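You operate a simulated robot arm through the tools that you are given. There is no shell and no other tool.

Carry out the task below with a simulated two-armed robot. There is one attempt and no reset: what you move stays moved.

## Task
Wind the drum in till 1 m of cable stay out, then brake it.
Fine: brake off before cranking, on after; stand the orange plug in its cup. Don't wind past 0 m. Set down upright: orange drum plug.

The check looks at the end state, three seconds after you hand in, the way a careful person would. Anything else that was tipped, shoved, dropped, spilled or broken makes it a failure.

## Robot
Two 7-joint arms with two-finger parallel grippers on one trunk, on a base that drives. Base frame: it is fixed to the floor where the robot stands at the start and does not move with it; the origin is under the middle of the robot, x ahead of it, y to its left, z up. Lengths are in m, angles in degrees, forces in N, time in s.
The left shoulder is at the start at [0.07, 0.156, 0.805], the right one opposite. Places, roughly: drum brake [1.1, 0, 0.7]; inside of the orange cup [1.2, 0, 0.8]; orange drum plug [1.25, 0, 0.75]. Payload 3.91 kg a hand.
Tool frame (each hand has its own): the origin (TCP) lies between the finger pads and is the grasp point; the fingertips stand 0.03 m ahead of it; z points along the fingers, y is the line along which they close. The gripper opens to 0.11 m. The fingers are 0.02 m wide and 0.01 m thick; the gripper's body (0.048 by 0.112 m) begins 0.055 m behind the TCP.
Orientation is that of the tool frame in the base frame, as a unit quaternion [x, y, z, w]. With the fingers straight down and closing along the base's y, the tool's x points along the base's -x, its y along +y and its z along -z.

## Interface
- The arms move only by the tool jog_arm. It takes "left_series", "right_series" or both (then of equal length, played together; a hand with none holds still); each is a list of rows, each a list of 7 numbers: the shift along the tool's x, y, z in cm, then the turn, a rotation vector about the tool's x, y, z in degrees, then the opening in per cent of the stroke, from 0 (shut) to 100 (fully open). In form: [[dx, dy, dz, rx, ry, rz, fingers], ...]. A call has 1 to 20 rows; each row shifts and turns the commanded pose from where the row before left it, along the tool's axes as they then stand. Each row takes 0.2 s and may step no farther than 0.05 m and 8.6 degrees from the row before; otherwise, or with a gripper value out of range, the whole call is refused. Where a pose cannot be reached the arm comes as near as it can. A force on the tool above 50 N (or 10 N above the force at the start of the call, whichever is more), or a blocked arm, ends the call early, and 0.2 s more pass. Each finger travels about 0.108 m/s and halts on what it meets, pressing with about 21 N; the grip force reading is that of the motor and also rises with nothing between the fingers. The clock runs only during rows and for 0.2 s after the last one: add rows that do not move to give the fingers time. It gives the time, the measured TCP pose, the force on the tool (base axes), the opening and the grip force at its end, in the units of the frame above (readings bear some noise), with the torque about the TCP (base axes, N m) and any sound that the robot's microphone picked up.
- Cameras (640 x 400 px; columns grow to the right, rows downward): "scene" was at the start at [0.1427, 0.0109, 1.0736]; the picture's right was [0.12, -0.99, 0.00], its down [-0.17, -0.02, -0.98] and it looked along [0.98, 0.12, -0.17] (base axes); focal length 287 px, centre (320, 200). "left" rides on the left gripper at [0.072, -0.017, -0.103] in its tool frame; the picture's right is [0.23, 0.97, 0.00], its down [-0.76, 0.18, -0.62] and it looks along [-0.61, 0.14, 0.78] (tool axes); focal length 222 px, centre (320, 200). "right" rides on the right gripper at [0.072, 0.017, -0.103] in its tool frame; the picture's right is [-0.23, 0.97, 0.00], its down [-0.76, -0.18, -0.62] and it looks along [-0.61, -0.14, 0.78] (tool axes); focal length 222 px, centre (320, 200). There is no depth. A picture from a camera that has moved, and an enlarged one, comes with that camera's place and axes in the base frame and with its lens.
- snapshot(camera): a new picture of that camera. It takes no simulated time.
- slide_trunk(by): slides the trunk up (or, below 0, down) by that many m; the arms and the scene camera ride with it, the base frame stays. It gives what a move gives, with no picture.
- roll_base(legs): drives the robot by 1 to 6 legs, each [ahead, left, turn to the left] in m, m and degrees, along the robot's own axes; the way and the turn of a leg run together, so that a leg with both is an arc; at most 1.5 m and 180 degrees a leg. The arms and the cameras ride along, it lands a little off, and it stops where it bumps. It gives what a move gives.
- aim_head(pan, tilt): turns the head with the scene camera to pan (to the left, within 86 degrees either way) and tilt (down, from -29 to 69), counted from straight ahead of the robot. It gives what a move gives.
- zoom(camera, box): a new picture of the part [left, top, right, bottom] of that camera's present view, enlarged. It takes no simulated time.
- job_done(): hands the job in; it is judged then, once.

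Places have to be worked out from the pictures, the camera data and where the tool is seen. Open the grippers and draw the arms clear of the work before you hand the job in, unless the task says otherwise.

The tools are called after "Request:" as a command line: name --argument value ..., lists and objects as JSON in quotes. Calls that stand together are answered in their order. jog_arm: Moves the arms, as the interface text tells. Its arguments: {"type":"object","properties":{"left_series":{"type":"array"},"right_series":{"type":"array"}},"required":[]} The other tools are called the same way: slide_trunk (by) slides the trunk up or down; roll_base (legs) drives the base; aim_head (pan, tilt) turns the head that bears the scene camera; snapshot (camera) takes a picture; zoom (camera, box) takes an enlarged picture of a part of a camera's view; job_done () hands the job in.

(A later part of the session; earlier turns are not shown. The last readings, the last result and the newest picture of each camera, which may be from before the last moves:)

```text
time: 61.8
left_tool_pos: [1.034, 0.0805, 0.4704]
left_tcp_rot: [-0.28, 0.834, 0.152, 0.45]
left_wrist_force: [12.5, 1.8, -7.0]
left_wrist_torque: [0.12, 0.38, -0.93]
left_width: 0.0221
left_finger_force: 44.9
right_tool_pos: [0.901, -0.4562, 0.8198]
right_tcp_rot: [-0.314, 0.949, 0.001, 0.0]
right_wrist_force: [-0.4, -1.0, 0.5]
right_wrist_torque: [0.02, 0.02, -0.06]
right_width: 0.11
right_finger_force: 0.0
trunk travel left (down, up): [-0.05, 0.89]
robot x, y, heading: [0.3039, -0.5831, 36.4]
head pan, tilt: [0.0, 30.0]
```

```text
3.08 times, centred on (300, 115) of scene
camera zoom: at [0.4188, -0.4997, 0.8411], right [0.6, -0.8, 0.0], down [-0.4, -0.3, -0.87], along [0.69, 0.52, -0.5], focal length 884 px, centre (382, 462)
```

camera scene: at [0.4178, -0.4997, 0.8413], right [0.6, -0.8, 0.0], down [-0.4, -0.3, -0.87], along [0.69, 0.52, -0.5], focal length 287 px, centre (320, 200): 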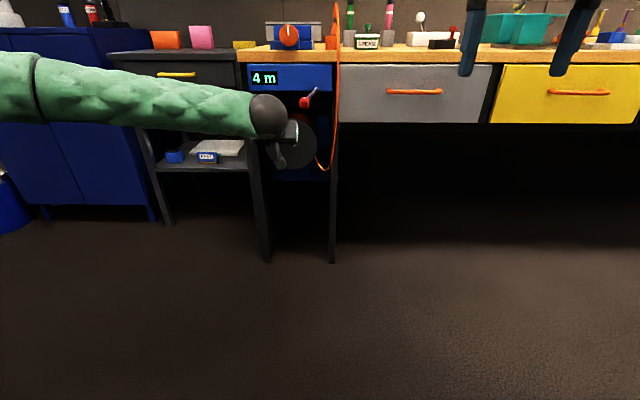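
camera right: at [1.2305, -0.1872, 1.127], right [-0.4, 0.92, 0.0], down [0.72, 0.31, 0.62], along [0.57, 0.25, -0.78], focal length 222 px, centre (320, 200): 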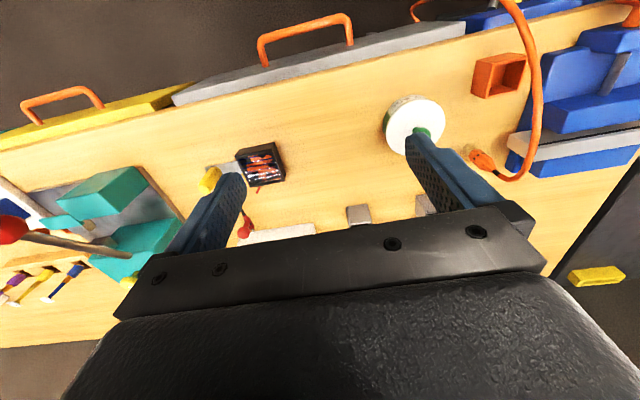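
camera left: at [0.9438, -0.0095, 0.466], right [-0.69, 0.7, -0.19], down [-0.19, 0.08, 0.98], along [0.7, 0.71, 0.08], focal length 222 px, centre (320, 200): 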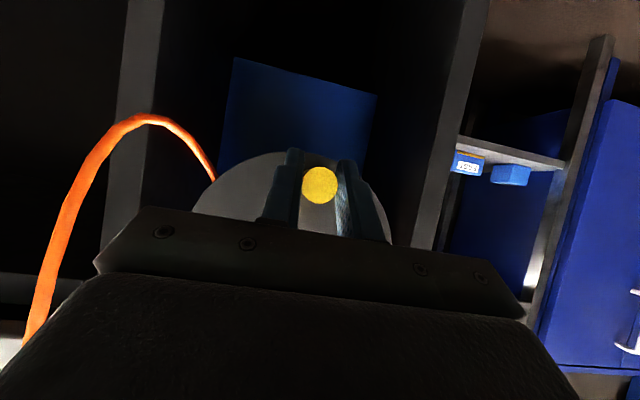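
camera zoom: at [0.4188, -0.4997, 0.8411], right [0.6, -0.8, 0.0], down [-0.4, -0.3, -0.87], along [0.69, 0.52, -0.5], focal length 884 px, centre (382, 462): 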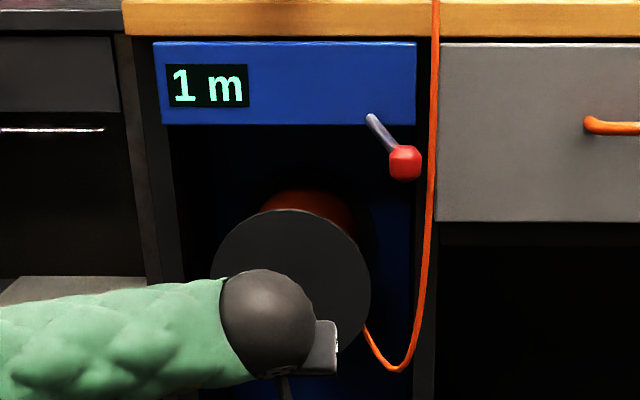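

At about 183° with the display at 1 m. I'll do the last 12° or so to sit at the middle of the 1 m range.

Request:
jog_arm --left_series '[[-0.067, 0.67, -0.044, 0, 0, 0, 10], [-0.126, 0.65, -0.08, 0, 0, 0, 10], [0, 0, 0, 0, 0, 0, 10], [0, 0, 0, 0, 0, 0, 10]]'

Request:
snapshot --camera "left"

Request:
zoom --camera "scene" --box '[240, 50, 360, 180]'

```text
time: 62.8
left_tool_pos: [1.0253, 0.0918, 0.4732]
left_tcp_rot: [-0.281, 0.834, 0.152, 0.45]
left_wrist_force: [1.5, 4.3, -2.2]
left_wrist_torque: [-0.33, 0.34, -0.84]
left_width: 0.022
left_finger_force: 44.8
right_tool_pos: [0.8988, -0.4561, 0.821]
right_tcp_rot: [-0.314, 0.949, -0.001, 0.001]
right_wrist_force: [0.6, -0.9, -0.2]
right_wrist_torque: [-0.02, 0.0, 0.01]
right_width: 0.1097
right_finger_force: 0.1
trunk travel left (down, up): [-0.05, 0.89]
robot x, y, heading: [0.3071, -0.581, 36.5]
head pan, tilt: [0.0, 30.0]
```

```text
taken
camera left: at [0.9349, 0.0017, 0.4691], right [-0.69, 0.7, -0.19], down [-0.19, 0.08, 0.98], along [0.7, 0.71, 0.08], focal length 222 px, centre (320, 200)
```

left: 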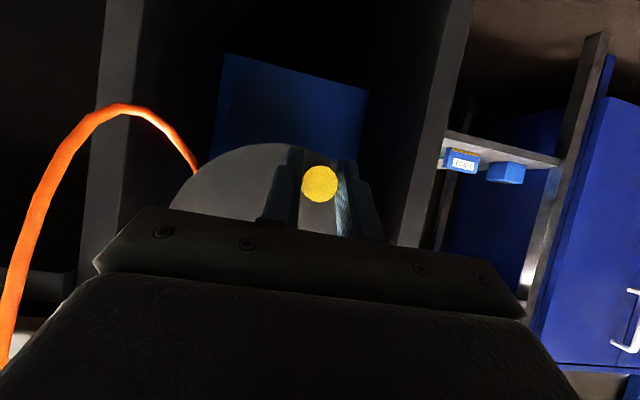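

```text
3.08 times, centred on (300, 115) of scene
camera zoom: at [0.4181, -0.4999, 0.8413], right [0.6, -0.8, 0.0], down [-0.4, -0.3, -0.87], along [0.69, 0.52, -0.5], focal length 884 px, centre (382, 462)
```

zoom: 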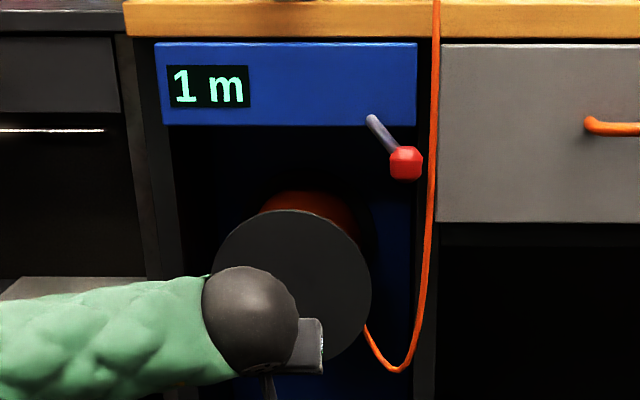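

The knob is at about 197°, 217° from the start (3.0 m at 72° per metre), and the display shows 1 m. I'll release, back straight out, and bring the open hand up in front of the brake knob.

Request:
jog_arm --left_series '[[0, 0, 0, 0, 0, 0, 40], [0, 0, 0, 0, 0, 0, 40], [1.8, 0, -2.8, 0, 0, 0, 40], [1.8, 0, -2.8, 0, 0, 0, 40], [1.8, 0, -2.8, 0, 0, 0, 45], [-2.77, -2.26, -2.04, 0, 0, 0, 50], [-2.77, -2.26, -2.04, 0, 0, 0, 50], [-2.77, -2.26, -2.04, 0, 0, 0, 50], [-2.77, -2.26, -2.04, 0, 0, 0, 50], [-2.77, -2.26, -2.04, 0, 0, 0, 50], [-2.77, -2.26, -2.04, 0, 0, 0, 50], [0, 0, 0, 0, 0, 0, 50]]'

Request:
snapshot --camera "left"

Request:
zoom --camera "scene" --box '[240, 50, 360, 180]'

```text
time: 65.4
left_tool_pos: [1.0174, -0.0813, 0.6813]
left_tcp_rot: [-0.28, 0.835, 0.151, 0.45]
left_wrist_force: [0.9, 0.2, 0.1]
left_wrist_torque: [-0.02, 0.01, 0.01]
left_width: 0.0547
left_finger_force: 0.0
right_tool_pos: [0.8994, -0.4553, 0.8215]
right_tcp_rot: [-0.314, 0.949, -0.001, 0.0]
right_wrist_force: [-0.1, -0.1, 0.6]
right_wrist_torque: [0.02, 0.0, 0.0]
right_width: 0.1103
right_finger_force: 0.0
trunk travel left (down, up): [-0.05, 0.89]
robot x, y, heading: [0.3086, -0.5858, 36.6]
head pan, tilt: [0.0, 30.0]
```

```text
taken
camera left: at [0.9283, -0.1724, 0.6774], right [-0.69, 0.7, -0.19], down [-0.19, 0.08, 0.98], along [0.7, 0.71, 0.08], focal length 222 px, centre (320, 200)
```

left: 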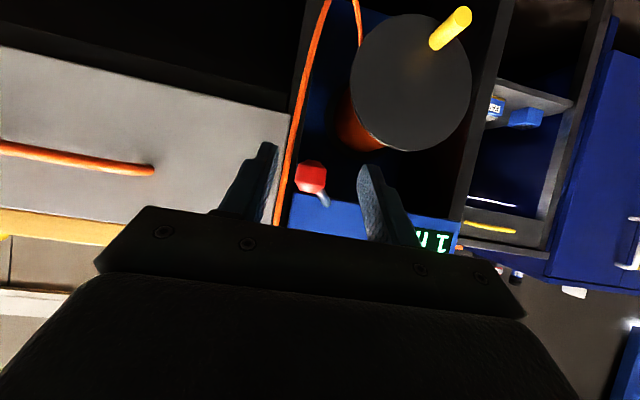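

```text
3.08 times, centred on (300, 115) of scene
camera zoom: at [0.4181, -0.5004, 0.8413], right [0.6, -0.8, 0.0], down [-0.4, -0.3, -0.87], along [0.69, 0.52, -0.5], focal length 884 px, centre (382, 462)
```

zoom: 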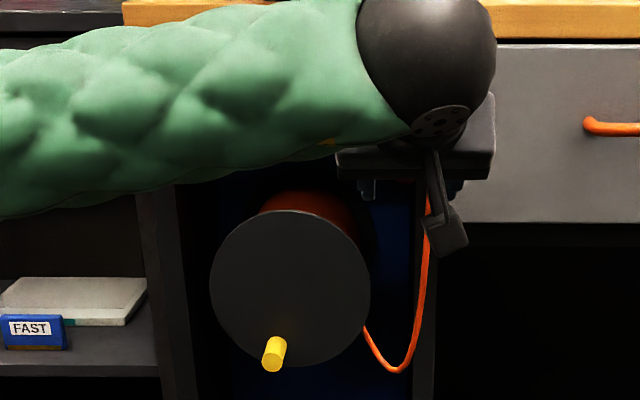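

The brake knob is centred between the open fingers, with the cable behind and to the right of it. I'll advance to n ≈ 0.845 so the fingers straddle the knob while staying short of the cable.

Request:
jog_arm --left_series '[[-1.4, 0, 2.15, 0, 0, 0, 50], [-1.4, 0, 2.15, 0, 0, 0, 50], [-1.4, 0, 2.15, 0, 0, 0, 50], [0, 0, 0, 0, 0, 0, 50]]'

Request:
snapshot --camera "left"

```text
time: 66.4
left_tool_pos: [1.0811, -0.037, 0.68]
left_tcp_rot: [-0.28, 0.834, 0.152, 0.45]
left_wrist_force: [0.6, 0.2, 0.7]
left_wrist_torque: [-0.02, -0.03, -0.02]
left_width: 0.055
left_finger_force: 0.1
right_tool_pos: [0.8994, -0.4555, 0.8209]
right_tcp_rot: [-0.314, 0.949, -0.001, 0.0]
right_wrist_force: [0.7, 0.4, -0.5]
right_wrist_torque: [-0.03, -0.02, 0.01]
right_width: 0.1101
right_finger_force: 0.0
trunk travel left (down, up): [-0.05, 0.89]
robot x, y, heading: [0.307, -0.583, 36.5]
head pan, tilt: [0.0, 30.0]
```

```text
taken
camera left: at [0.9898, -0.1275, 0.6758], right [-0.69, 0.7, -0.19], down [-0.19, 0.08, 0.98], along [0.7, 0.71, 0.08], focal length 222 px, centre (320, 200)
```

left: 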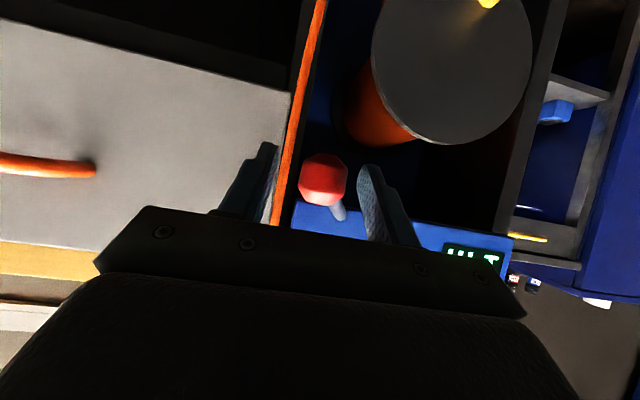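

The fingers straddle the knob. I'll drag the lever left now in 1 cm steps.

Request:
jog_arm --left_series '[[0, 1, 0, 0, 0, 0, 50], [0, 1, 0, 0, 0, 0, 50], [0, 1, 0, 0, 0, 0, 50], [0, 1, 0, 0, 0, 0, 50], [0, 0, 0, 0, 0, 0, 50]]'

Request:
snapshot --camera "left"

```text
time: 67.6
left_tool_pos: [1.0564, -0.0055, 0.6796]
left_tcp_rot: [-0.28, 0.834, 0.152, 0.45]
left_wrist_force: [0.4, -0.4, 1.1]
left_wrist_torque: [0.02, 0.0, 0.01]
left_width: 0.055
left_finger_force: 0.3
right_tool_pos: [0.8985, -0.4559, 0.8206]
right_tcp_rot: [-0.314, 0.949, 0.0, 0.0]
right_wrist_force: [-0.1, -0.4, -0.4]
right_wrist_torque: [-0.01, -0.02, -0.02]
right_width: 0.11
right_finger_force: 0.1
trunk travel left (down, up): [-0.05, 0.89]
robot x, y, heading: [0.3063, -0.5872, 36.5]
head pan, tilt: [0.0, 30.0]
```

```text
taken
camera left: at [0.9657, -0.0949, 0.6752], right [-0.69, 0.7, -0.19], down [-0.19, 0.08, 0.98], along [0.7, 0.71, 0.08], focal length 222 px, centre (320, 200)
```

left: 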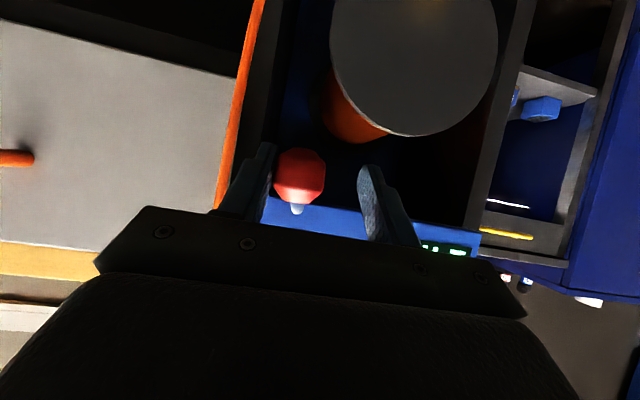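

The right finger is carrying the lever with it. I'll continue left to the stop.

Request:
jog_arm --left_series '[[0, 1, 0, 0, 0, 0, 50], [0, 1, 0, 0, 0, 0, 50], [0, 0.8, 0, 0, 0, 0, 50], [0, 0.6, 0, 0, 0, 0, 50], [0, 0.4, 0, 0, 0, 0, 50], [0, 0.4, 0, 0, 0, 0, 50], [0, 0.3, 0, 0, 0, 0, 50]]'

Request:
snapshot --camera "left"

```text
time: 69.2
left_tool_pos: [1.0291, 0.0292, 0.6794]
left_tcp_rot: [-0.28, 0.834, 0.152, 0.451]
left_wrist_force: [7.5, -4.9, -0.1]
left_wrist_torque: [0.04, -0.08, -0.01]
left_width: 0.0594
left_finger_force: 5.0
right_tool_pos: [0.898, -0.4564, 0.8217]
right_tcp_rot: [-0.314, 0.95, 0.0, 0.0]
right_wrist_force: [-0.7, 0.8, 0.2]
right_wrist_torque: [0.02, 0.0, -0.03]
right_width: 0.1103
right_finger_force: 0.0
trunk travel left (down, up): [-0.05, 0.89]
robot x, y, heading: [0.3053, -0.5881, 36.8]
head pan, tilt: [0.0, 30.0]
```

```text
taken
camera left: at [0.9397, -0.0611, 0.6758], right [-0.69, 0.7, -0.19], down [-0.19, 0.08, 0.98], along [0.7, 0.71, 0.08], focal length 222 px, centre (320, 200)
```

left: 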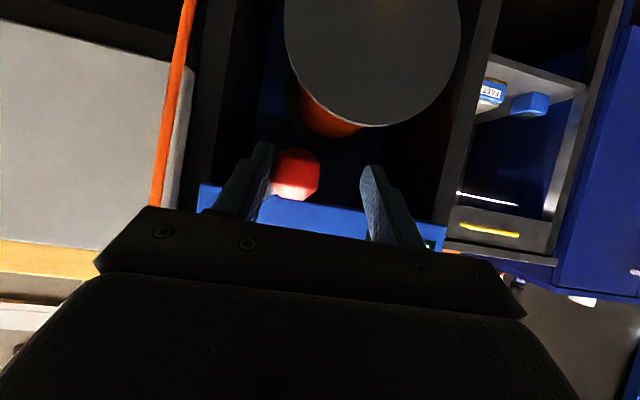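

A 9 N reaction with the finger giving way says the lever is at its left stop. I'll nudge slightly more, ease off, retreat and compare the lever with its starting position.

Request:
jog_arm --left_series '[[0, 0.4, 0, 0, 0, 0, 48], [0, 0, 0, 0, 0, 0, 48], [0, -0.8, 0, 0, 0, 0, 50], [1.4, 0, -2.15, 0, 0, 0, 50], [1.4, 0, -2.15, 0, 0, 0, 50], [1.4, 0, -2.15, 0, 0, 0, 50], [0, 4, -1, 0, 0, 0, 50], [0, 4, -1, 0, 0, 0, 50], [0, 4, -1, 0, 0, 0, 50], [0, 0, 0, 0, 0, 0, 50]]'

Request:
zoom --camera "scene" --box '[240, 50, 360, 180]'

Request:
zoom --camera "scene" --box '[270, 0, 430, 60]'

```text
time: 71.4
left_tool_pos: [0.8776, 0.061, 0.6977]
left_tcp_rot: [-0.28, 0.834, 0.152, 0.45]
left_wrist_force: [0.1, 0.9, -0.1]
left_wrist_torque: [-0.01, -0.01, -0.02]
left_width: 0.0547
left_finger_force: 0.0
right_tool_pos: [0.8984, -0.4549, 0.8209]
right_tcp_rot: [-0.314, 0.95, 0.001, 0.0]
right_wrist_force: [-0.8, -0.5, 0.4]
right_wrist_torque: [-0.01, 0.01, 0.0]
right_width: 0.11
right_finger_force: 0.1
trunk travel left (down, up): [-0.05, 0.89]
robot x, y, heading: [0.3052, -0.5847, 36.7]
head pan, tilt: [0.0, 30.0]
```

```text
3.08 times, centred on (300, 115) of scene
camera zoom: at [0.4179, -0.5, 0.8413], right [0.6, -0.8, 0.0], down [-0.4, -0.3, -0.87], along [0.69, 0.52, -0.5], focal length 884 px, centre (382, 462)
```

zoom: 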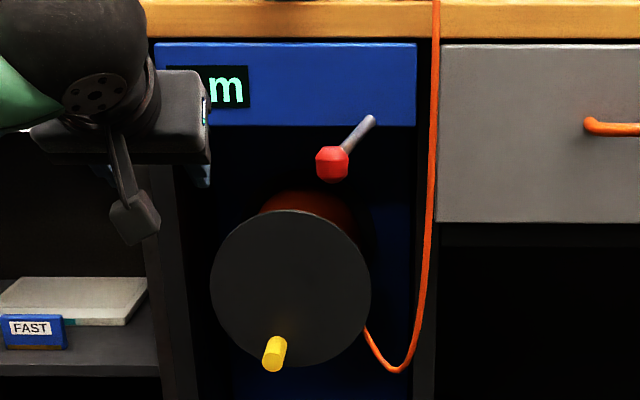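

```text
4.00 times, centred on (350, 30) of scene
camera zoom: at [0.4179, -0.5, 0.8413], right [0.6, -0.8, 0.0], down [-0.4, -0.3, -0.87], along [0.69, 0.52, -0.5], focal length 1150 px, centre (200, 880)
```

zoom: 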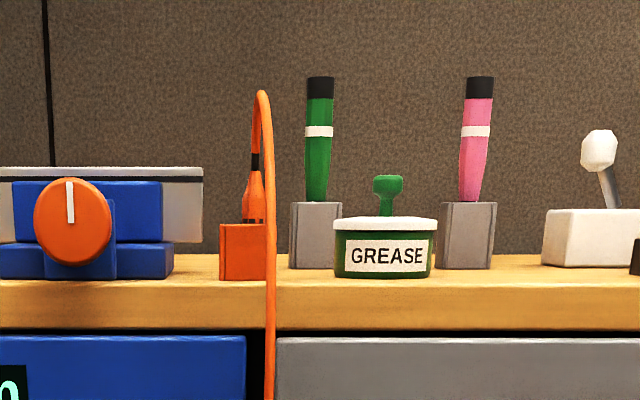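

The lever is back where it started, so the brake is on with 1 m out, and the plug still stands on the bench. Next is the plug: I'll raise the trunk and fold the left hand to tool-down, back and up.

Request:
slide_trunk --by 0.22

Request:
jog_arm --left_series '[[1.0, 1, -2, 0, 8.1, 0, 50], [1.5, 1, -2, 0, 8.1, 0, 50], [2, 1, -2, 0, 8.1, 0, 50], [2, 1, -2, 0, 8.1, 0, 50], [2, 1, -2, 0, 8.1, 0, 50], [2, 1, -2, 0, 8.1, 0, 50], [2, 1, -2, 0, 8.1, 0, 50], [2, 1, -1, 0, 0, 0, 50], [2, 1, -1, 0, 0, 0, 50], [0, 0, 0, 0, 0, 0, 50]]' --right_series '[[0, 0, 0, 0, 0, 8.2, 100], [0, 0, 0, 0, 0, 8.2, 100], [0, 0, 0, 0, 0, 8.2, 100], [0, 0, 0, 0, 0, 8.2, 100], [0, 0, 0, 0, 0, 8.2, 100], [0, 0, 0, 0, 0, 8.2, 100], [0, 0, 0, 0, 0, 8.2, 100], [0, 0, 0, 0, 0, 8.2, 100], [0, 0, 0, 0, 0, 8.2, 100], [0, 0, 0, 0, 0, 8.2, 100]]'

Request:
snapshot --camera "scene"

```text
time: 73.7
left_tool_pos: [0.8784, 0.0612, 0.9172]
left_tcp_rot: [-0.28, 0.834, 0.152, 0.451]
left_wrist_force: [-0.2, 0.5, 0.4]
left_wrist_torque: [-0.02, 0.02, -0.02]
left_width: 0.0548
left_finger_force: 0.1
right_tool_pos: [0.8991, -0.4572, 1.0408]
right_tcp_rot: [-0.314, 0.949, 0.0, 0.0]
right_wrist_force: [0.1, -0.5, 0.2]
right_wrist_torque: [-0.01, 0.0, -0.01]
right_width: 0.1098
right_finger_force: 0.0
trunk travel left (down, up): [-0.27, 0.67]
robot x, y, heading: [0.304, -0.5821, 36.8]
head pan, tilt: [0.0, 30.0]
```

```text
time: 75.9
left_tool_pos: [0.6528, 0.0027, 0.9913]
left_tcp_rot: [-0.318, 0.948, 0.0, -0.001]
left_wrist_force: [-0.1, -0.7, -0.5]
left_wrist_torque: [0.0, -0.01, -0.02]
left_width: 0.0547
left_finger_force: 0.0
right_tool_pos: [0.8983, -0.4556, 1.0411]
right_tcp_rot: [0.387, 0.922, 0.0, 0.0]
right_wrist_force: [0.0, 0.0, -1.1]
right_wrist_torque: [-0.04, 0.02, -0.02]
right_width: 0.1098
right_finger_force: 0.0
trunk travel left (down, up): [-0.27, 0.67]
robot x, y, heading: [0.3058, -0.5807, 36.6]
head pan, tilt: [0.0, 30.0]
```

```text
taken
camera scene: at [0.4183, -0.4999, 1.0612], right [0.6, -0.8, 0.0], down [-0.4, -0.3, -0.87], along [0.69, 0.52, -0.5], focal length 287 px, centre (320, 200)
```

scene: 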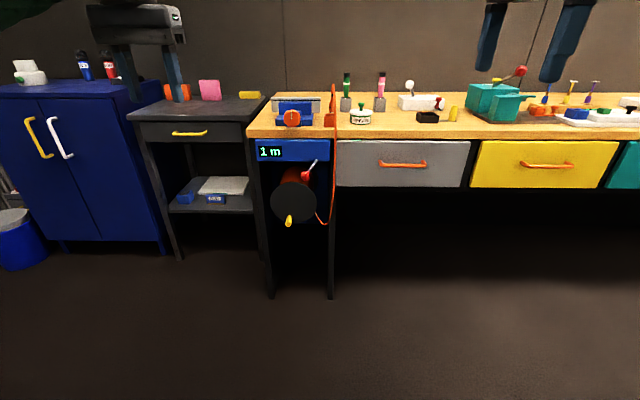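

The display reads 1 m. I'll finish the right hand's turn and tilt it 45° so it points down and to the left with the fingers closing front-to-back.

Request:
jog_arm --right_series '[[0, 0, 0, 0, 0, 8.0, 100], [0, 0, 0, 0, 7.5, 0, 100], [0, 0, 0, 0, 7.5, 0, 100], [0, 0, 0, 0, 7.5, 0, 100], [0, 0, 0, 0, 7.5, 0, 100], [0, 0, 0, 0, 7.5, 0, 100], [0, 0, 0, 0, 7.5, 0, 100], [0, 0, 0, 0, 0, 0, 100]]'

Request:
snapshot --camera "scene"

Request:
snapshot --camera "right"

```text
time: 77.7
left_tool_pos: [0.6525, 0.0018, 0.9916]
left_tcp_rot: [-0.318, 0.948, -0.001, 0.0]
left_wrist_force: [-1.2, 0.7, 0.3]
left_wrist_torque: [0.01, 0.01, 0.0]
left_width: 0.0551
left_finger_force: 0.1
right_tool_pos: [0.8979, -0.4563, 1.0422]
right_tcp_rot: [0.414, 0.825, 0.172, -0.343]
right_wrist_force: [-0.2, 0.3, 0.0]
right_wrist_torque: [0.01, -0.01, 0.02]
right_width: 0.11
right_finger_force: 0.2
trunk travel left (down, up): [-0.27, 0.67]
robot x, y, heading: [0.3064, -0.5889, 36.5]
head pan, tilt: [0.0, 30.0]
```

```text
taken
camera scene: at [0.418, -0.5001, 1.0613], right [0.6, -0.8, 0.0], down [-0.4, -0.3, -0.87], along [0.69, 0.52, -0.5], focal length 287 px, centre (320, 200)
```

scene: 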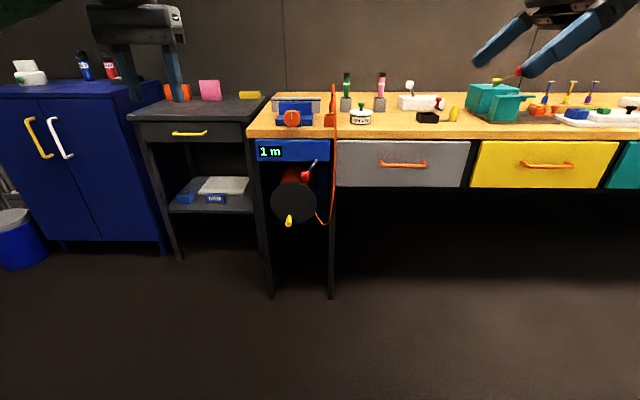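

```text
taken
camera right: at [0.9247, -0.4626, 1.1663], right [0.88, 0.45, -0.16], down [0.44, -0.89, -0.1], along [-0.19, 0.02, -0.98], focal length 222 px, centre (320, 200)
```

right: 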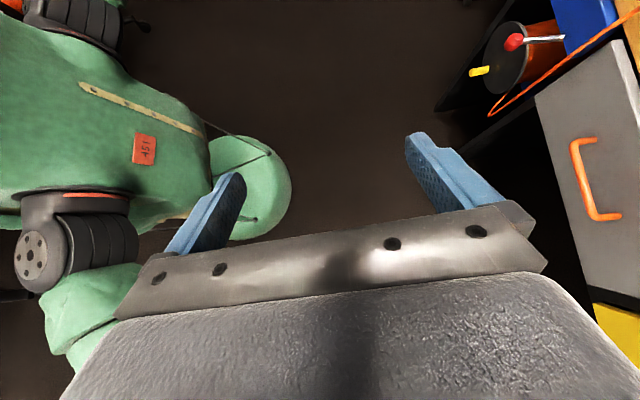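

The right hand's new posture works. Now I'll drive 0.33 m ahead so the plug and cup come within comfortable reach.

Request:
roll_base --legs '[[0.33, 0, 0]]'

Request:
aim_head --pan 0 --tilt 25

Request:
snapshot --camera "scene"

Request:
snapshot --camera "right"

```text
time: 79.9
left_tool_pos: [0.9252, 0.206, 0.9916]
left_tcp_rot: [-0.319, 0.948, 0.0, 0.001]
left_wrist_force: [0.2, -0.2, 0.8]
left_wrist_torque: [-0.02, 0.0, 0.01]
left_width: 0.055
left_finger_force: 0.0
right_tool_pos: [1.1715, -0.2527, 1.042]
right_tcp_rot: [0.414, 0.826, 0.171, -0.342]
right_wrist_force: [-0.6, 0.2, -0.5]
right_wrist_torque: [0.02, 0.0, 0.04]
right_width: 0.1101
right_finger_force: 0.1
trunk travel left (down, up): [-0.27, 0.67]
robot x, y, heading: [0.5743, -0.3841, 36.8]
head pan, tilt: [0.0, 30.0]
```

```text
time: 80.6
left_tool_pos: [0.9234, 0.2047, 0.9918]
left_tcp_rot: [-0.319, 0.948, 0.0, 0.0]
left_wrist_force: [0.4, -1.5, 0.3]
left_wrist_torque: [-0.08, -0.01, 0.01]
left_width: 0.0551
left_finger_force: 0.0
right_tool_pos: [1.1691, -0.2526, 1.0423]
right_tcp_rot: [0.414, 0.826, 0.171, -0.343]
right_wrist_force: [0.4, 0.5, 0.8]
right_wrist_torque: [0.01, -0.02, -0.01]
right_width: 0.1098
right_finger_force: 0.0
trunk travel left (down, up): [-0.27, 0.67]
robot x, y, heading: [0.5768, -0.3816, 36.8]
head pan, tilt: [0.0, 25.0]
```

```text
taken
camera scene: at [0.6909, -0.2968, 1.0692], right [0.6, -0.8, 0.0], down [-0.34, -0.25, -0.91], along [0.73, 0.54, -0.42], focal length 287 px, centre (320, 200)
```

scene: 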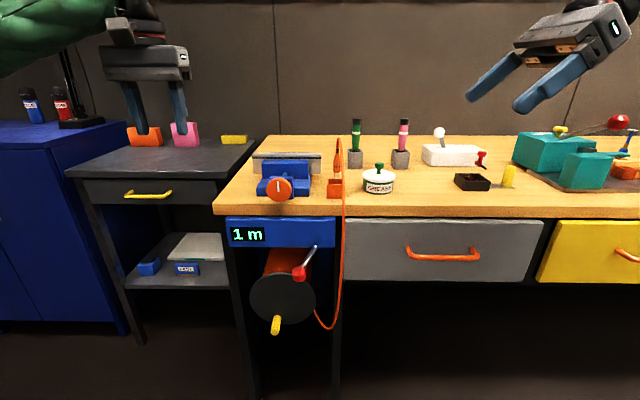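

```text
taken
camera right: at [1.1962, -0.2595, 1.1661], right [0.88, 0.45, -0.16], down [0.44, -0.89, -0.1], along [-0.19, 0.01, -0.98], focal length 222 px, centre (320, 200)
```

right: 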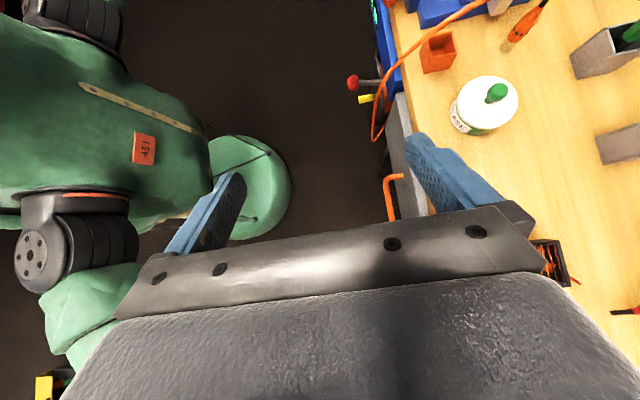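

From above I can see the cup, the plug and the grease pot. I'll move the right hand to a viewing spot above and to the right of the plug, clear of the markers.

Request:
jog_arm --right_series '[[0.68, 4.03, 1.67, 0, 0, 0, 100], [0.68, 4.03, 1.67, 0, 0, 0, 100], [0.68, 4.03, 1.67, 0, 0, 0, 100], [0.68, 4.03, 1.67, 0, 0, 0, 90], [0.68, 4.03, 1.67, 0, 0, 0, 70], [0.68, 4.03, 1.67, 0, 0, 0, 60], [0, 0, 0, 0, 0, 0, 60]]'

Request:
snapshot --camera "right"

Request:
zoom --camera "scene" --box '[240, 90, 440, 210]'

```text
time: 82.2
left_tool_pos: [0.9232, 0.205, 0.9917]
left_tcp_rot: [-0.32, 0.948, 0.0, 0.0]
left_wrist_force: [0.8, 0.5, 0.0]
left_wrist_torque: [0.01, 0.01, 0.03]
left_width: 0.055
left_finger_force: 0.0
right_tool_pos: [1.3031, -0.0254, 0.9996]
right_tcp_rot: [0.414, 0.826, 0.171, -0.341]
right_wrist_force: [0.1, -0.2, 0.8]
right_wrist_torque: [0.0, -0.01, 0.02]
right_width: 0.0659
right_finger_force: 0.1
trunk travel left (down, up): [-0.27, 0.67]
robot x, y, heading: [0.5778, -0.3834, 36.7]
head pan, tilt: [0.0, 25.0]
```

```text
taken
camera right: at [1.3297, -0.0324, 1.1242], right [0.88, 0.45, -0.16], down [0.44, -0.89, -0.1], along [-0.19, 0.01, -0.98], focal length 222 px, centre (320, 200)
```

right: 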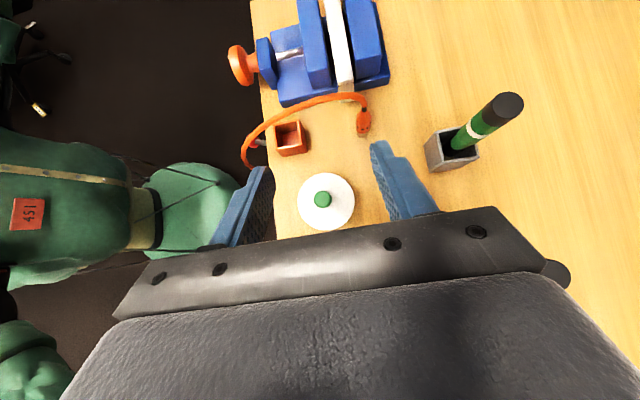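

```text
3.20 times, centred on (340, 150) of scene
camera zoom: at [0.6908, -0.2969, 1.0693], right [0.6, -0.8, 0.0], down [-0.34, -0.25, -0.91], along [0.73, 0.54, -0.42], focal length 920 px, centre (256, 360)
```

zoom: 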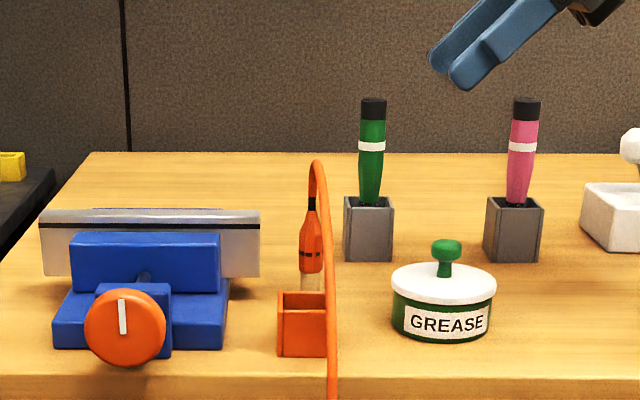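

The top view shows the cup, plug and cable clearly, so I'll zoom in on both.

Request:
zoom --camera "right" --box '[230, 80, 400, 190]'

Request:
zoom --camera "scene" --box '[310, 130, 370, 210]'

```text
3.64 times, centred on (315, 135) of right
camera zoom: at [1.3297, -0.0324, 1.1242], right [0.88, 0.45, -0.16], down [0.44, -0.89, -0.1], along [-0.19, 0.01, -0.98], focal length 808 px, centre (338, 436)
```

zoom: 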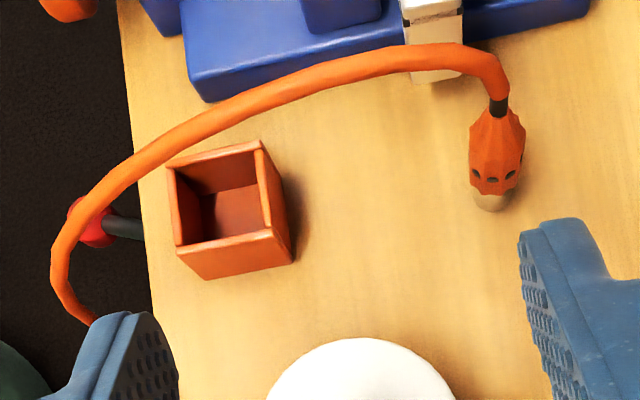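

```text
5.00 times, centred on (340, 170) of scene
camera zoom: at [0.6908, -0.2969, 1.0693], right [0.6, -0.8, 0.0], down [-0.34, -0.25, -0.91], along [0.73, 0.54, -0.42], focal length 1437 px, centre (220, 350)
```

zoom: 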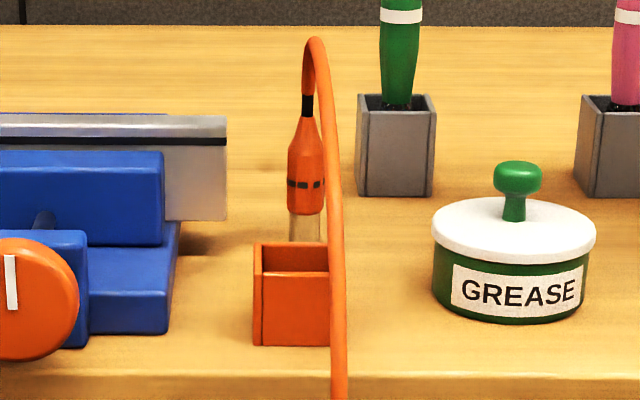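

Plug: vertical at about n = 1.079, t = 0.698, body z 0.82–0.855. Cup centre: about n = 0.977, t = 0.684, rim z ≈ 0.834. I'll move to a pre-grasp 8 cm out along the tilted approach.

Request:
jog_arm --right_series '[[-1.14, 1.6, 2.48, 0, 0, 0, 55], [-1.14, 1.6, 2.48, 0, 0, 0, 55], [-1.14, 1.6, 2.48, 0, 0, 0, 55], [0, 0, 0, 0, 0, 0, 55]]'

Request:
snapshot --camera "right"

Request:
zoom --camera "scene" --box '[240, 60, 440, 210]'

```text
time: 83.2
left_tool_pos: [0.9233, 0.2047, 0.9913]
left_tcp_rot: [-0.32, 0.948, -0.001, 0.0]
left_wrist_force: [-0.7, -0.6, 0.0]
left_wrist_torque: [0.02, 0.0, -0.03]
left_width: 0.0549
left_finger_force: 0.0
right_tool_pos: [1.3254, 0.0229, 0.9242]
right_tcp_rot: [0.414, 0.826, 0.17, -0.343]
right_wrist_force: [0.8, 0.0, 0.3]
right_wrist_torque: [-0.01, 0.0, -0.04]
right_width: 0.0606
right_finger_force: 0.1
trunk travel left (down, up): [-0.27, 0.67]
robot x, y, heading: [0.5752, -0.3857, 36.9]
head pan, tilt: [0.0, 25.0]
```

```text
taken
camera right: at [1.3511, 0.0168, 1.0483], right [0.88, 0.45, -0.16], down [0.44, -0.89, -0.1], along [-0.19, 0.01, -0.98], focal length 222 px, centre (320, 200)
```

right: 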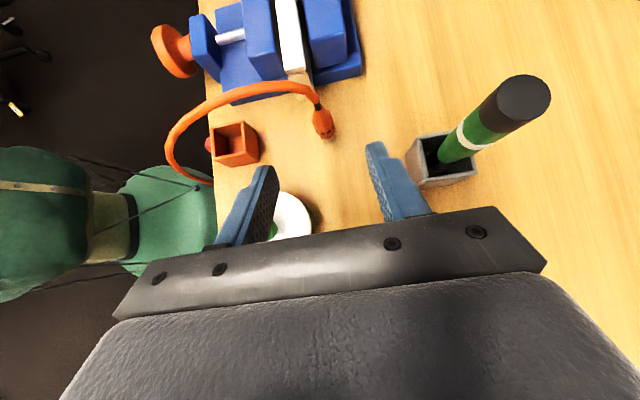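

```text
2.67 times, centred on (340, 135) of scene
camera zoom: at [0.6908, -0.2968, 1.0693], right [0.6, -0.8, 0.0], down [-0.34, -0.25, -0.91], along [0.73, 0.54, -0.42], focal length 766 px, centre (267, 373)
```

zoom: 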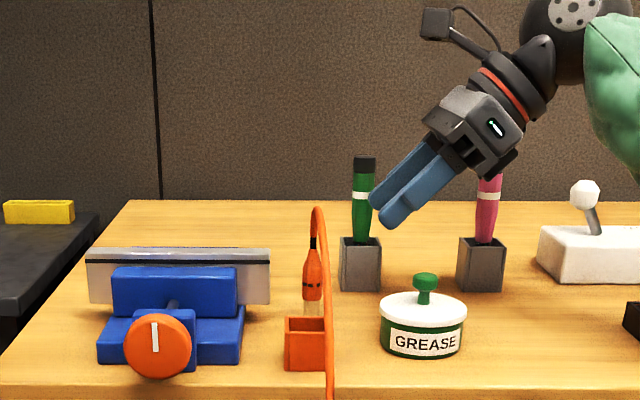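

The plug lines up with the approach at n ≈ 1.080, t ≈ 0.696. I'll advance 5.5 cm along the fingers and look again.

Request:
jog_arm --right_series '[[0.08, 0.12, 2.0, 0, 0, 0, 50], [0.08, 0.12, 2.0, 0, 0, 0, 50], [0.05, 0, 1.5, 0, 0, 0, 50], [0, 0, 0, 0, 0, 0, 50]]'

Request:
zoom --camera "right" --box '[180, 60, 480, 250]'

Request:
zoom --camera "scene" --box '[290, 90, 410, 200]'

```text
time: 84.2
left_tool_pos: [0.9163, 0.1971, 1.0011]
left_tcp_rot: [-0.316, 0.949, 0.002, 0.007]
left_wrist_force: [0.7, 0.4, 0.5]
left_wrist_torque: [-0.04, 0.04, -0.01]
left_width: 0.0551
left_finger_force: 0.1
right_tool_pos: [1.2981, 0.0437, 0.9061]
right_tcp_rot: [0.415, 0.825, 0.183, -0.337]
right_wrist_force: [-0.5, -0.8, -0.1]
right_wrist_torque: [0.0, 0.01, -0.01]
right_width: 0.0548
right_finger_force: 0.0
trunk travel left (down, up): [-0.27, 0.67]
robot x, y, heading: [0.5769, -0.3845, 36.5]
head pan, tilt: [0.0, 25.0]
```

```text
2.11 times, centred on (330, 155) of right
camera zoom: at [1.3223, 0.0351, 1.0305], right [0.88, 0.45, -0.14], down [0.44, -0.89, -0.1], along [-0.17, 0.03, -0.99], focal length 468 px, centre (299, 295)
```

zoom: 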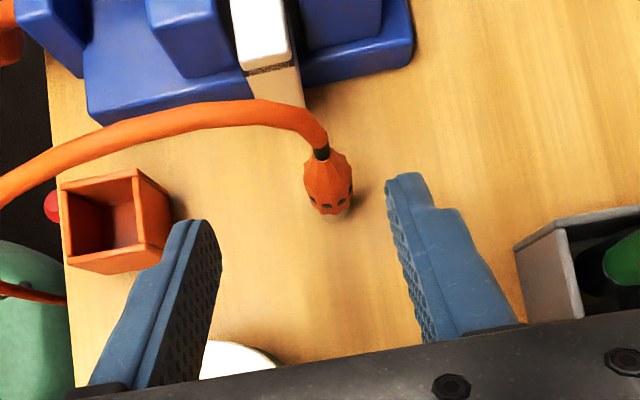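

```text
3.64 times, centred on (350, 145) of scene
camera zoom: at [0.6809, -0.3049, 1.0722], right [0.59, -0.8, 0.0], down [-0.33, -0.24, -0.91], along [0.73, 0.54, -0.41], focal length 1045 px, centre (211, 400)
```

zoom: 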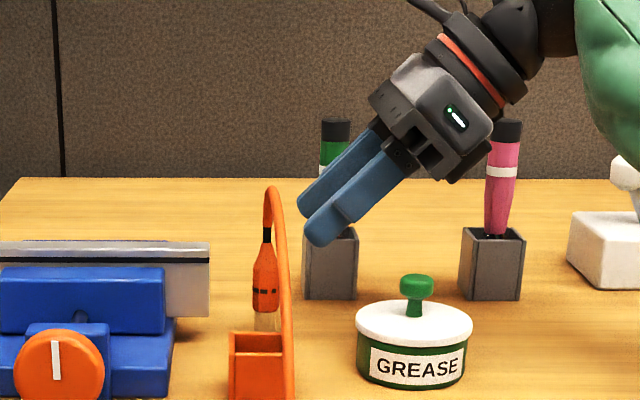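

The robot as a whole shifted slightly: the left hand and head camera moved even though I only moved the right. Something on the right arm may be touching, so I'll look before going further.

Request:
snapshot --camera "scene"

Request:
snapshot --camera "right"

Request:
snapshot --camera "left"

```text
taken
camera scene: at [0.6809, -0.3049, 1.0722], right [0.59, -0.8, 0.0], down [-0.33, -0.24, -0.91], along [0.73, 0.54, -0.41], focal length 287 px, centre (320, 200)
```

scene: 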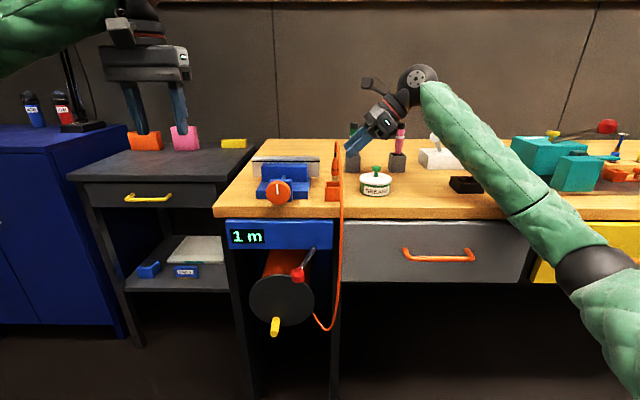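

```text
taken
camera right: at [1.3223, 0.0351, 1.0305], right [0.88, 0.45, -0.14], down [0.44, -0.89, -0.1], along [-0.17, 0.03, -0.99], focal length 222 px, centre (320, 200)
```

right: 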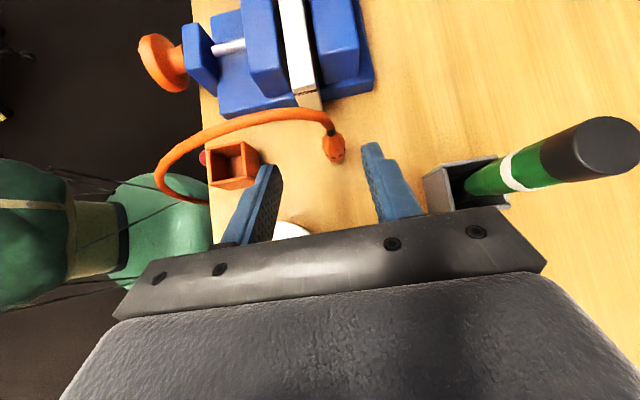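

```text
taken
camera left: at [0.8683, 0.1383, 1.1028], right [-0.77, 0.64, 0.0], down [0.5, 0.59, 0.63], along [0.41, 0.48, -0.77], focal length 222 px, centre (320, 200)
```

left: 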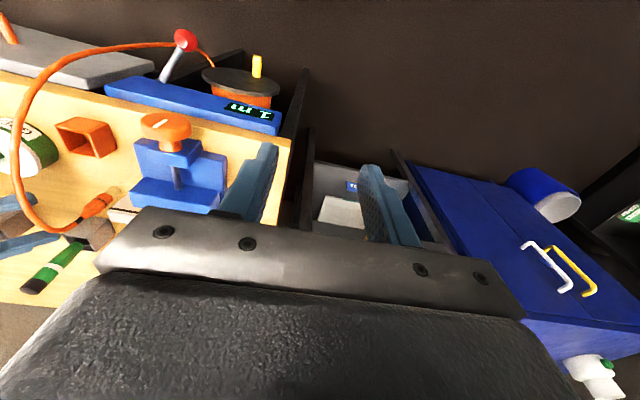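

The right forearm is low and pressing on the bench front edge, which tips the robot back. I'll reverse the last move straight away.

Request:
jog_arm --right_series '[[0, 0, -2.5, 0, 0, 0, 50], [0, 0, -2.5, 0, 0, 0, 50], [1.5, 0, -2.5, 0, 0, 0, 50], [1.5, 0, -2.5, 0, 0, 0, 50], [0, 0, 0, 0, 0, 0, 50]]'

Request:
snapshot --camera "scene"

```text
time: 85.4
left_tool_pos: [0.9239, 0.2071, 0.9906]
left_tcp_rot: [-0.319, 0.948, 0.0, 0.0]
left_wrist_force: [0.2, -0.1, -0.9]
left_wrist_torque: [0.01, 0.0, 0.02]
left_width: 0.0553
left_finger_force: 0.0
right_tool_pos: [1.3349, 0.018, 0.9772]
right_tcp_rot: [0.415, 0.826, 0.17, -0.342]
right_wrist_force: [0.2, 0.1, -0.5]
right_wrist_torque: [0.01, -0.01, -0.02]
right_width: 0.0552
right_finger_force: 0.1
trunk travel left (down, up): [-0.27, 0.67]
robot x, y, heading: [0.5765, -0.3801, 36.8]
head pan, tilt: [0.0, 25.0]
```

```text
taken
camera scene: at [0.6916, -0.2963, 1.069], right [0.6, -0.8, 0.0], down [-0.34, -0.25, -0.91], along [0.73, 0.54, -0.42], focal length 287 px, centre (320, 200)
```

scene: 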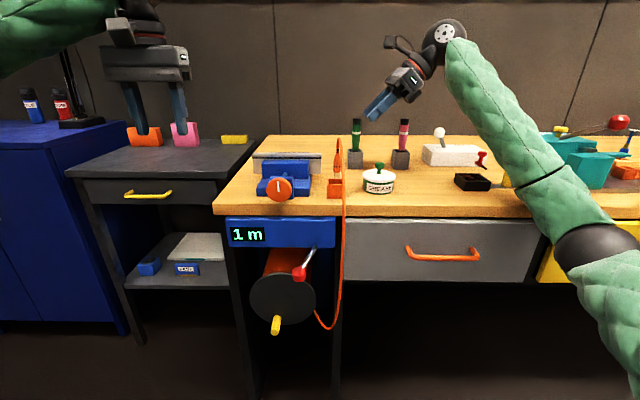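

The robot is level again and nothing has moved. I'll raise the trunk 0.3 m so the right elbow and forearm clear the bench.

Request:
slide_trunk --by 0.3

Request:
aim_head --pan -10 --tilt 45

Request:
snapshot --camera "scene"

```text
time: 88.4
left_tool_pos: [0.9235, 0.2056, 1.291]
left_tcp_rot: [-0.319, 0.948, 0.0, -0.001]
left_wrist_force: [0.7, 0.4, 0.7]
left_wrist_torque: [-0.04, 0.0, -0.02]
left_width: 0.055
left_finger_force: 0.0
right_tool_pos: [1.333, 0.0159, 1.2786]
right_tcp_rot: [0.414, 0.826, 0.171, -0.342]
right_wrist_force: [0.6, -0.6, 0.2]
right_wrist_torque: [0.01, 0.03, -0.01]
right_width: 0.055
right_finger_force: 0.1
trunk travel left (down, up): [-0.57, 0.37]
robot x, y, heading: [0.576, -0.3814, 37.0]
head pan, tilt: [0.0, 25.0]
```

```text
time: 89.2
left_tool_pos: [0.9241, 0.2064, 1.292]
left_tcp_rot: [-0.319, 0.948, 0.0, 0.0]
left_wrist_force: [0.0, 1.7, -0.4]
left_wrist_torque: [-0.05, 0.0, 0.0]
left_width: 0.0548
left_finger_force: 0.1
right_tool_pos: [1.3333, 0.0178, 1.2787]
right_tcp_rot: [0.415, 0.826, 0.172, -0.342]
right_wrist_force: [0.8, -0.5, 0.3]
right_wrist_torque: [-0.01, -0.03, 0.01]
right_width: 0.055
right_finger_force: 0.1
trunk travel left (down, up): [-0.57, 0.37]
robot x, y, heading: [0.5797, -0.3797, 36.8]
head pan, tilt: [-10.0, 45.0]
```

```text
taken
camera scene: at [0.6898, -0.3151, 1.3387], right [0.45, -0.89, 0.0], down [-0.63, -0.32, -0.71], along [0.63, 0.32, -0.71], focal length 287 px, centre (320, 200)
```

scene: 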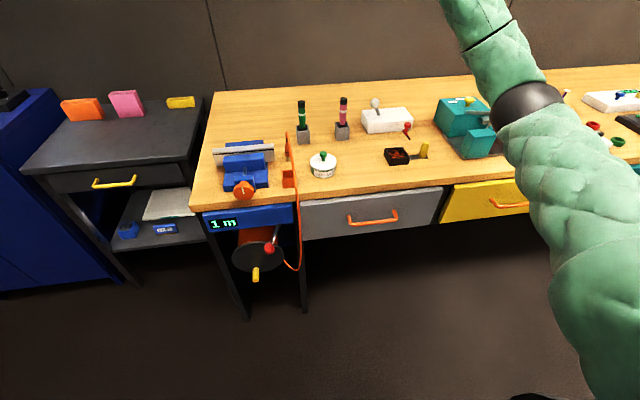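

Everything on the bench is in place. I'll lower the right hand about 20 cm first and check the elbow clearance.

Request:
jog_arm --right_series '[[-2.69, 0, 2.89, 0, 0, 0, 50], [-2.69, 0, 2.89, 0, 0, 0, 50], [-2.69, 0, 2.89, 0, 0, 0, 50], [-2.69, 0, 2.89, 0, 0, 0, 50], [-2.69, 0, 2.89, 0, 0, 0, 50], [0, 0, 0, 0, 0, 0, 50]]'

Request:
snapshot --camera "scene"

```text
time: 90.6
left_tool_pos: [0.9242, 0.2048, 1.2919]
left_tcp_rot: [-0.319, 0.948, 0.0, 0.0]
left_wrist_force: [-0.3, -0.3, -0.1]
left_wrist_torque: [-0.02, 0.0, 0.0]
left_width: 0.055
left_finger_force: 0.1
right_tool_pos: [1.3283, 0.0202, 1.083]
right_tcp_rot: [0.414, 0.826, 0.172, -0.342]
right_wrist_force: [-0.3, 0.2, 0.1]
right_wrist_torque: [0.0, 0.02, -0.03]
right_width: 0.0553
right_finger_force: 0.1
trunk travel left (down, up): [-0.57, 0.37]
robot x, y, heading: [0.5751, -0.3809, 36.7]
head pan, tilt: [-10.0, 45.0]
```

```text
taken
camera scene: at [0.6894, -0.3152, 1.3387], right [0.45, -0.89, 0.0], down [-0.63, -0.32, -0.71], along [0.63, 0.32, -0.71], focal length 287 px, centre (320, 200)
```

scene: 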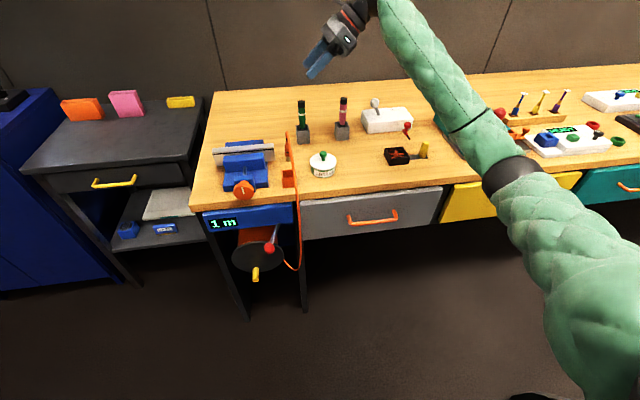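

The elbow is well above the bench now. I'll continue down to the pre-grasp.

Request:
jog_arm --right_series '[[-2.68, 0.04, 2.98, 0, 0, 0, 50], [-2.68, 0.04, 2.98, 0, 0, 0, 50], [-2.68, 0.04, 2.98, 0, 0, 0, 50], [-2.68, 0.04, 2.98, 0, 0, 0, 50], [0, 0, 0, 0, 0, 0, 50]]'

Request:
snapshot --camera "scene"

Request:
snapshot --camera "right"

```text
time: 91.8
left_tool_pos: [0.9239, 0.2046, 1.2916]
left_tcp_rot: [-0.319, 0.948, 0.0, 0.0]
left_wrist_force: [-0.8, -0.1, -0.2]
left_wrist_torque: [-0.04, 0.0, -0.02]
left_width: 0.055
left_finger_force: 0.1
right_tool_pos: [1.3244, 0.0288, 0.9249]
right_tcp_rot: [0.414, 0.826, 0.172, -0.342]
right_wrist_force: [0.2, -0.4, 0.1]
right_wrist_torque: [0.01, -0.04, 0.04]
right_width: 0.0554
right_finger_force: 0.1
trunk travel left (down, up): [-0.57, 0.37]
robot x, y, heading: [0.5764, -0.3828, 36.8]
head pan, tilt: [-10.0, 45.0]
```

```text
taken
camera scene: at [0.6894, -0.3153, 1.3388], right [0.45, -0.89, 0.0], down [-0.63, -0.32, -0.71], along [0.63, 0.32, -0.71], focal length 287 px, centre (320, 200)
```

scene: 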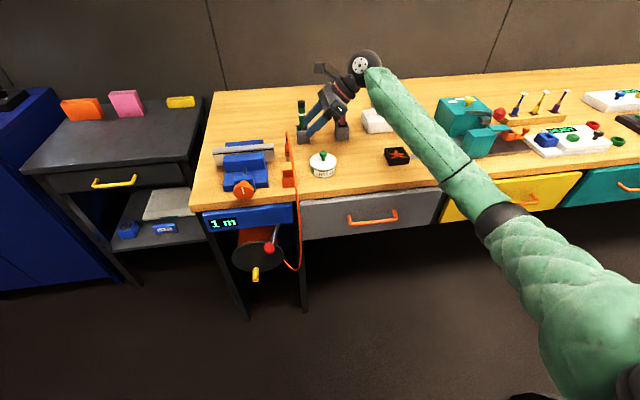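

```text
taken
camera right: at [1.3509, 0.0216, 1.049], right [0.88, 0.45, -0.16], down [0.44, -0.89, -0.1], along [-0.19, 0.01, -0.98], focal length 222 px, centre (320, 200)
```

right: 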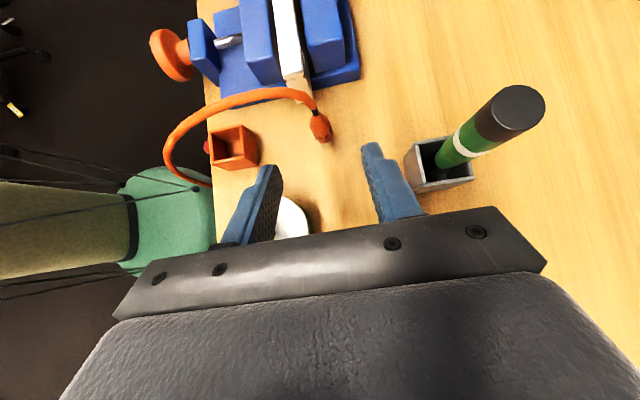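

The hand is back at the pre-grasp (n 1.080, t 0.767, z 0.925) and the robot is steady. I'll advance 5.4 cm along the fingers and check for any body shift.

Request:
jog_arm --right_series '[[-0.04, 0, 1.8, 0, 0, 0, 50], [-0.04, 0, 1.8, 0, 0, 0, 50], [-0.04, 0, 1.8, 0, 0, 0, 50], [0, 0, 0, 0, 0, 0, 50]]'

Request:
zoom --camera "right" --box '[180, 60, 480, 250]'

Request:
snapshot --camera "scene"

```text
time: 92.8
left_tool_pos: [0.9235, 0.2055, 1.2903]
left_tcp_rot: [-0.319, 0.948, 0.0, 0.0]
left_wrist_force: [0.0, -0.6, -0.2]
left_wrist_torque: [-0.02, 0.01, 0.0]
left_width: 0.0551
left_finger_force: 0.1
right_tool_pos: [1.3033, 0.0578, 0.8824]
right_tcp_rot: [0.413, 0.827, 0.17, -0.343]
right_wrist_force: [-0.1, 0.8, 0.2]
right_wrist_torque: [0.01, 0.02, 0.01]
right_width: 0.0546
right_finger_force: 0.1
trunk travel left (down, up): [-0.57, 0.37]
robot x, y, heading: [0.5721, -0.3837, 36.9]
head pan, tilt: [-10.0, 45.0]
```

```text
2.11 times, centred on (330, 155) of right
camera zoom: at [1.329, 0.0514, 1.0076], right [0.88, 0.45, -0.16], down [0.44, -0.89, -0.1], along [-0.19, 0.01, -0.98], focal length 468 px, centre (299, 295)
```

zoom: 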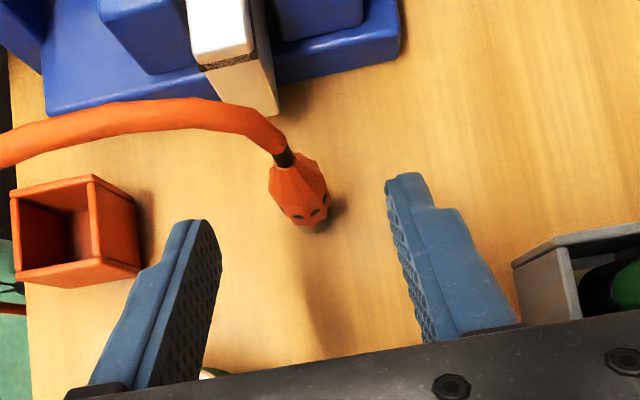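

```text
taken
camera scene: at [0.6898, -0.3155, 1.3387], right [0.45, -0.89, 0.0], down [-0.63, -0.32, -0.71], along [0.63, 0.32, -0.71], focal length 287 px, centre (320, 200)
```

scene: 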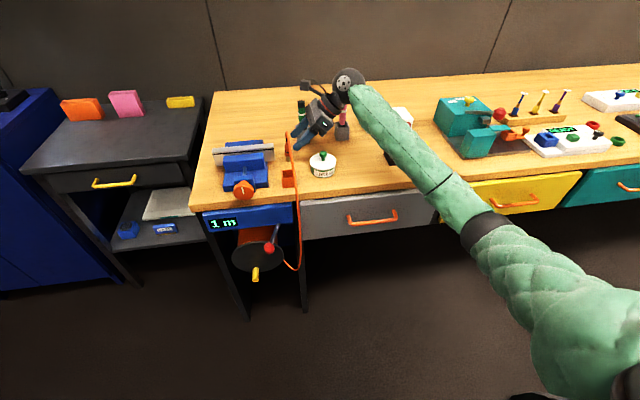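

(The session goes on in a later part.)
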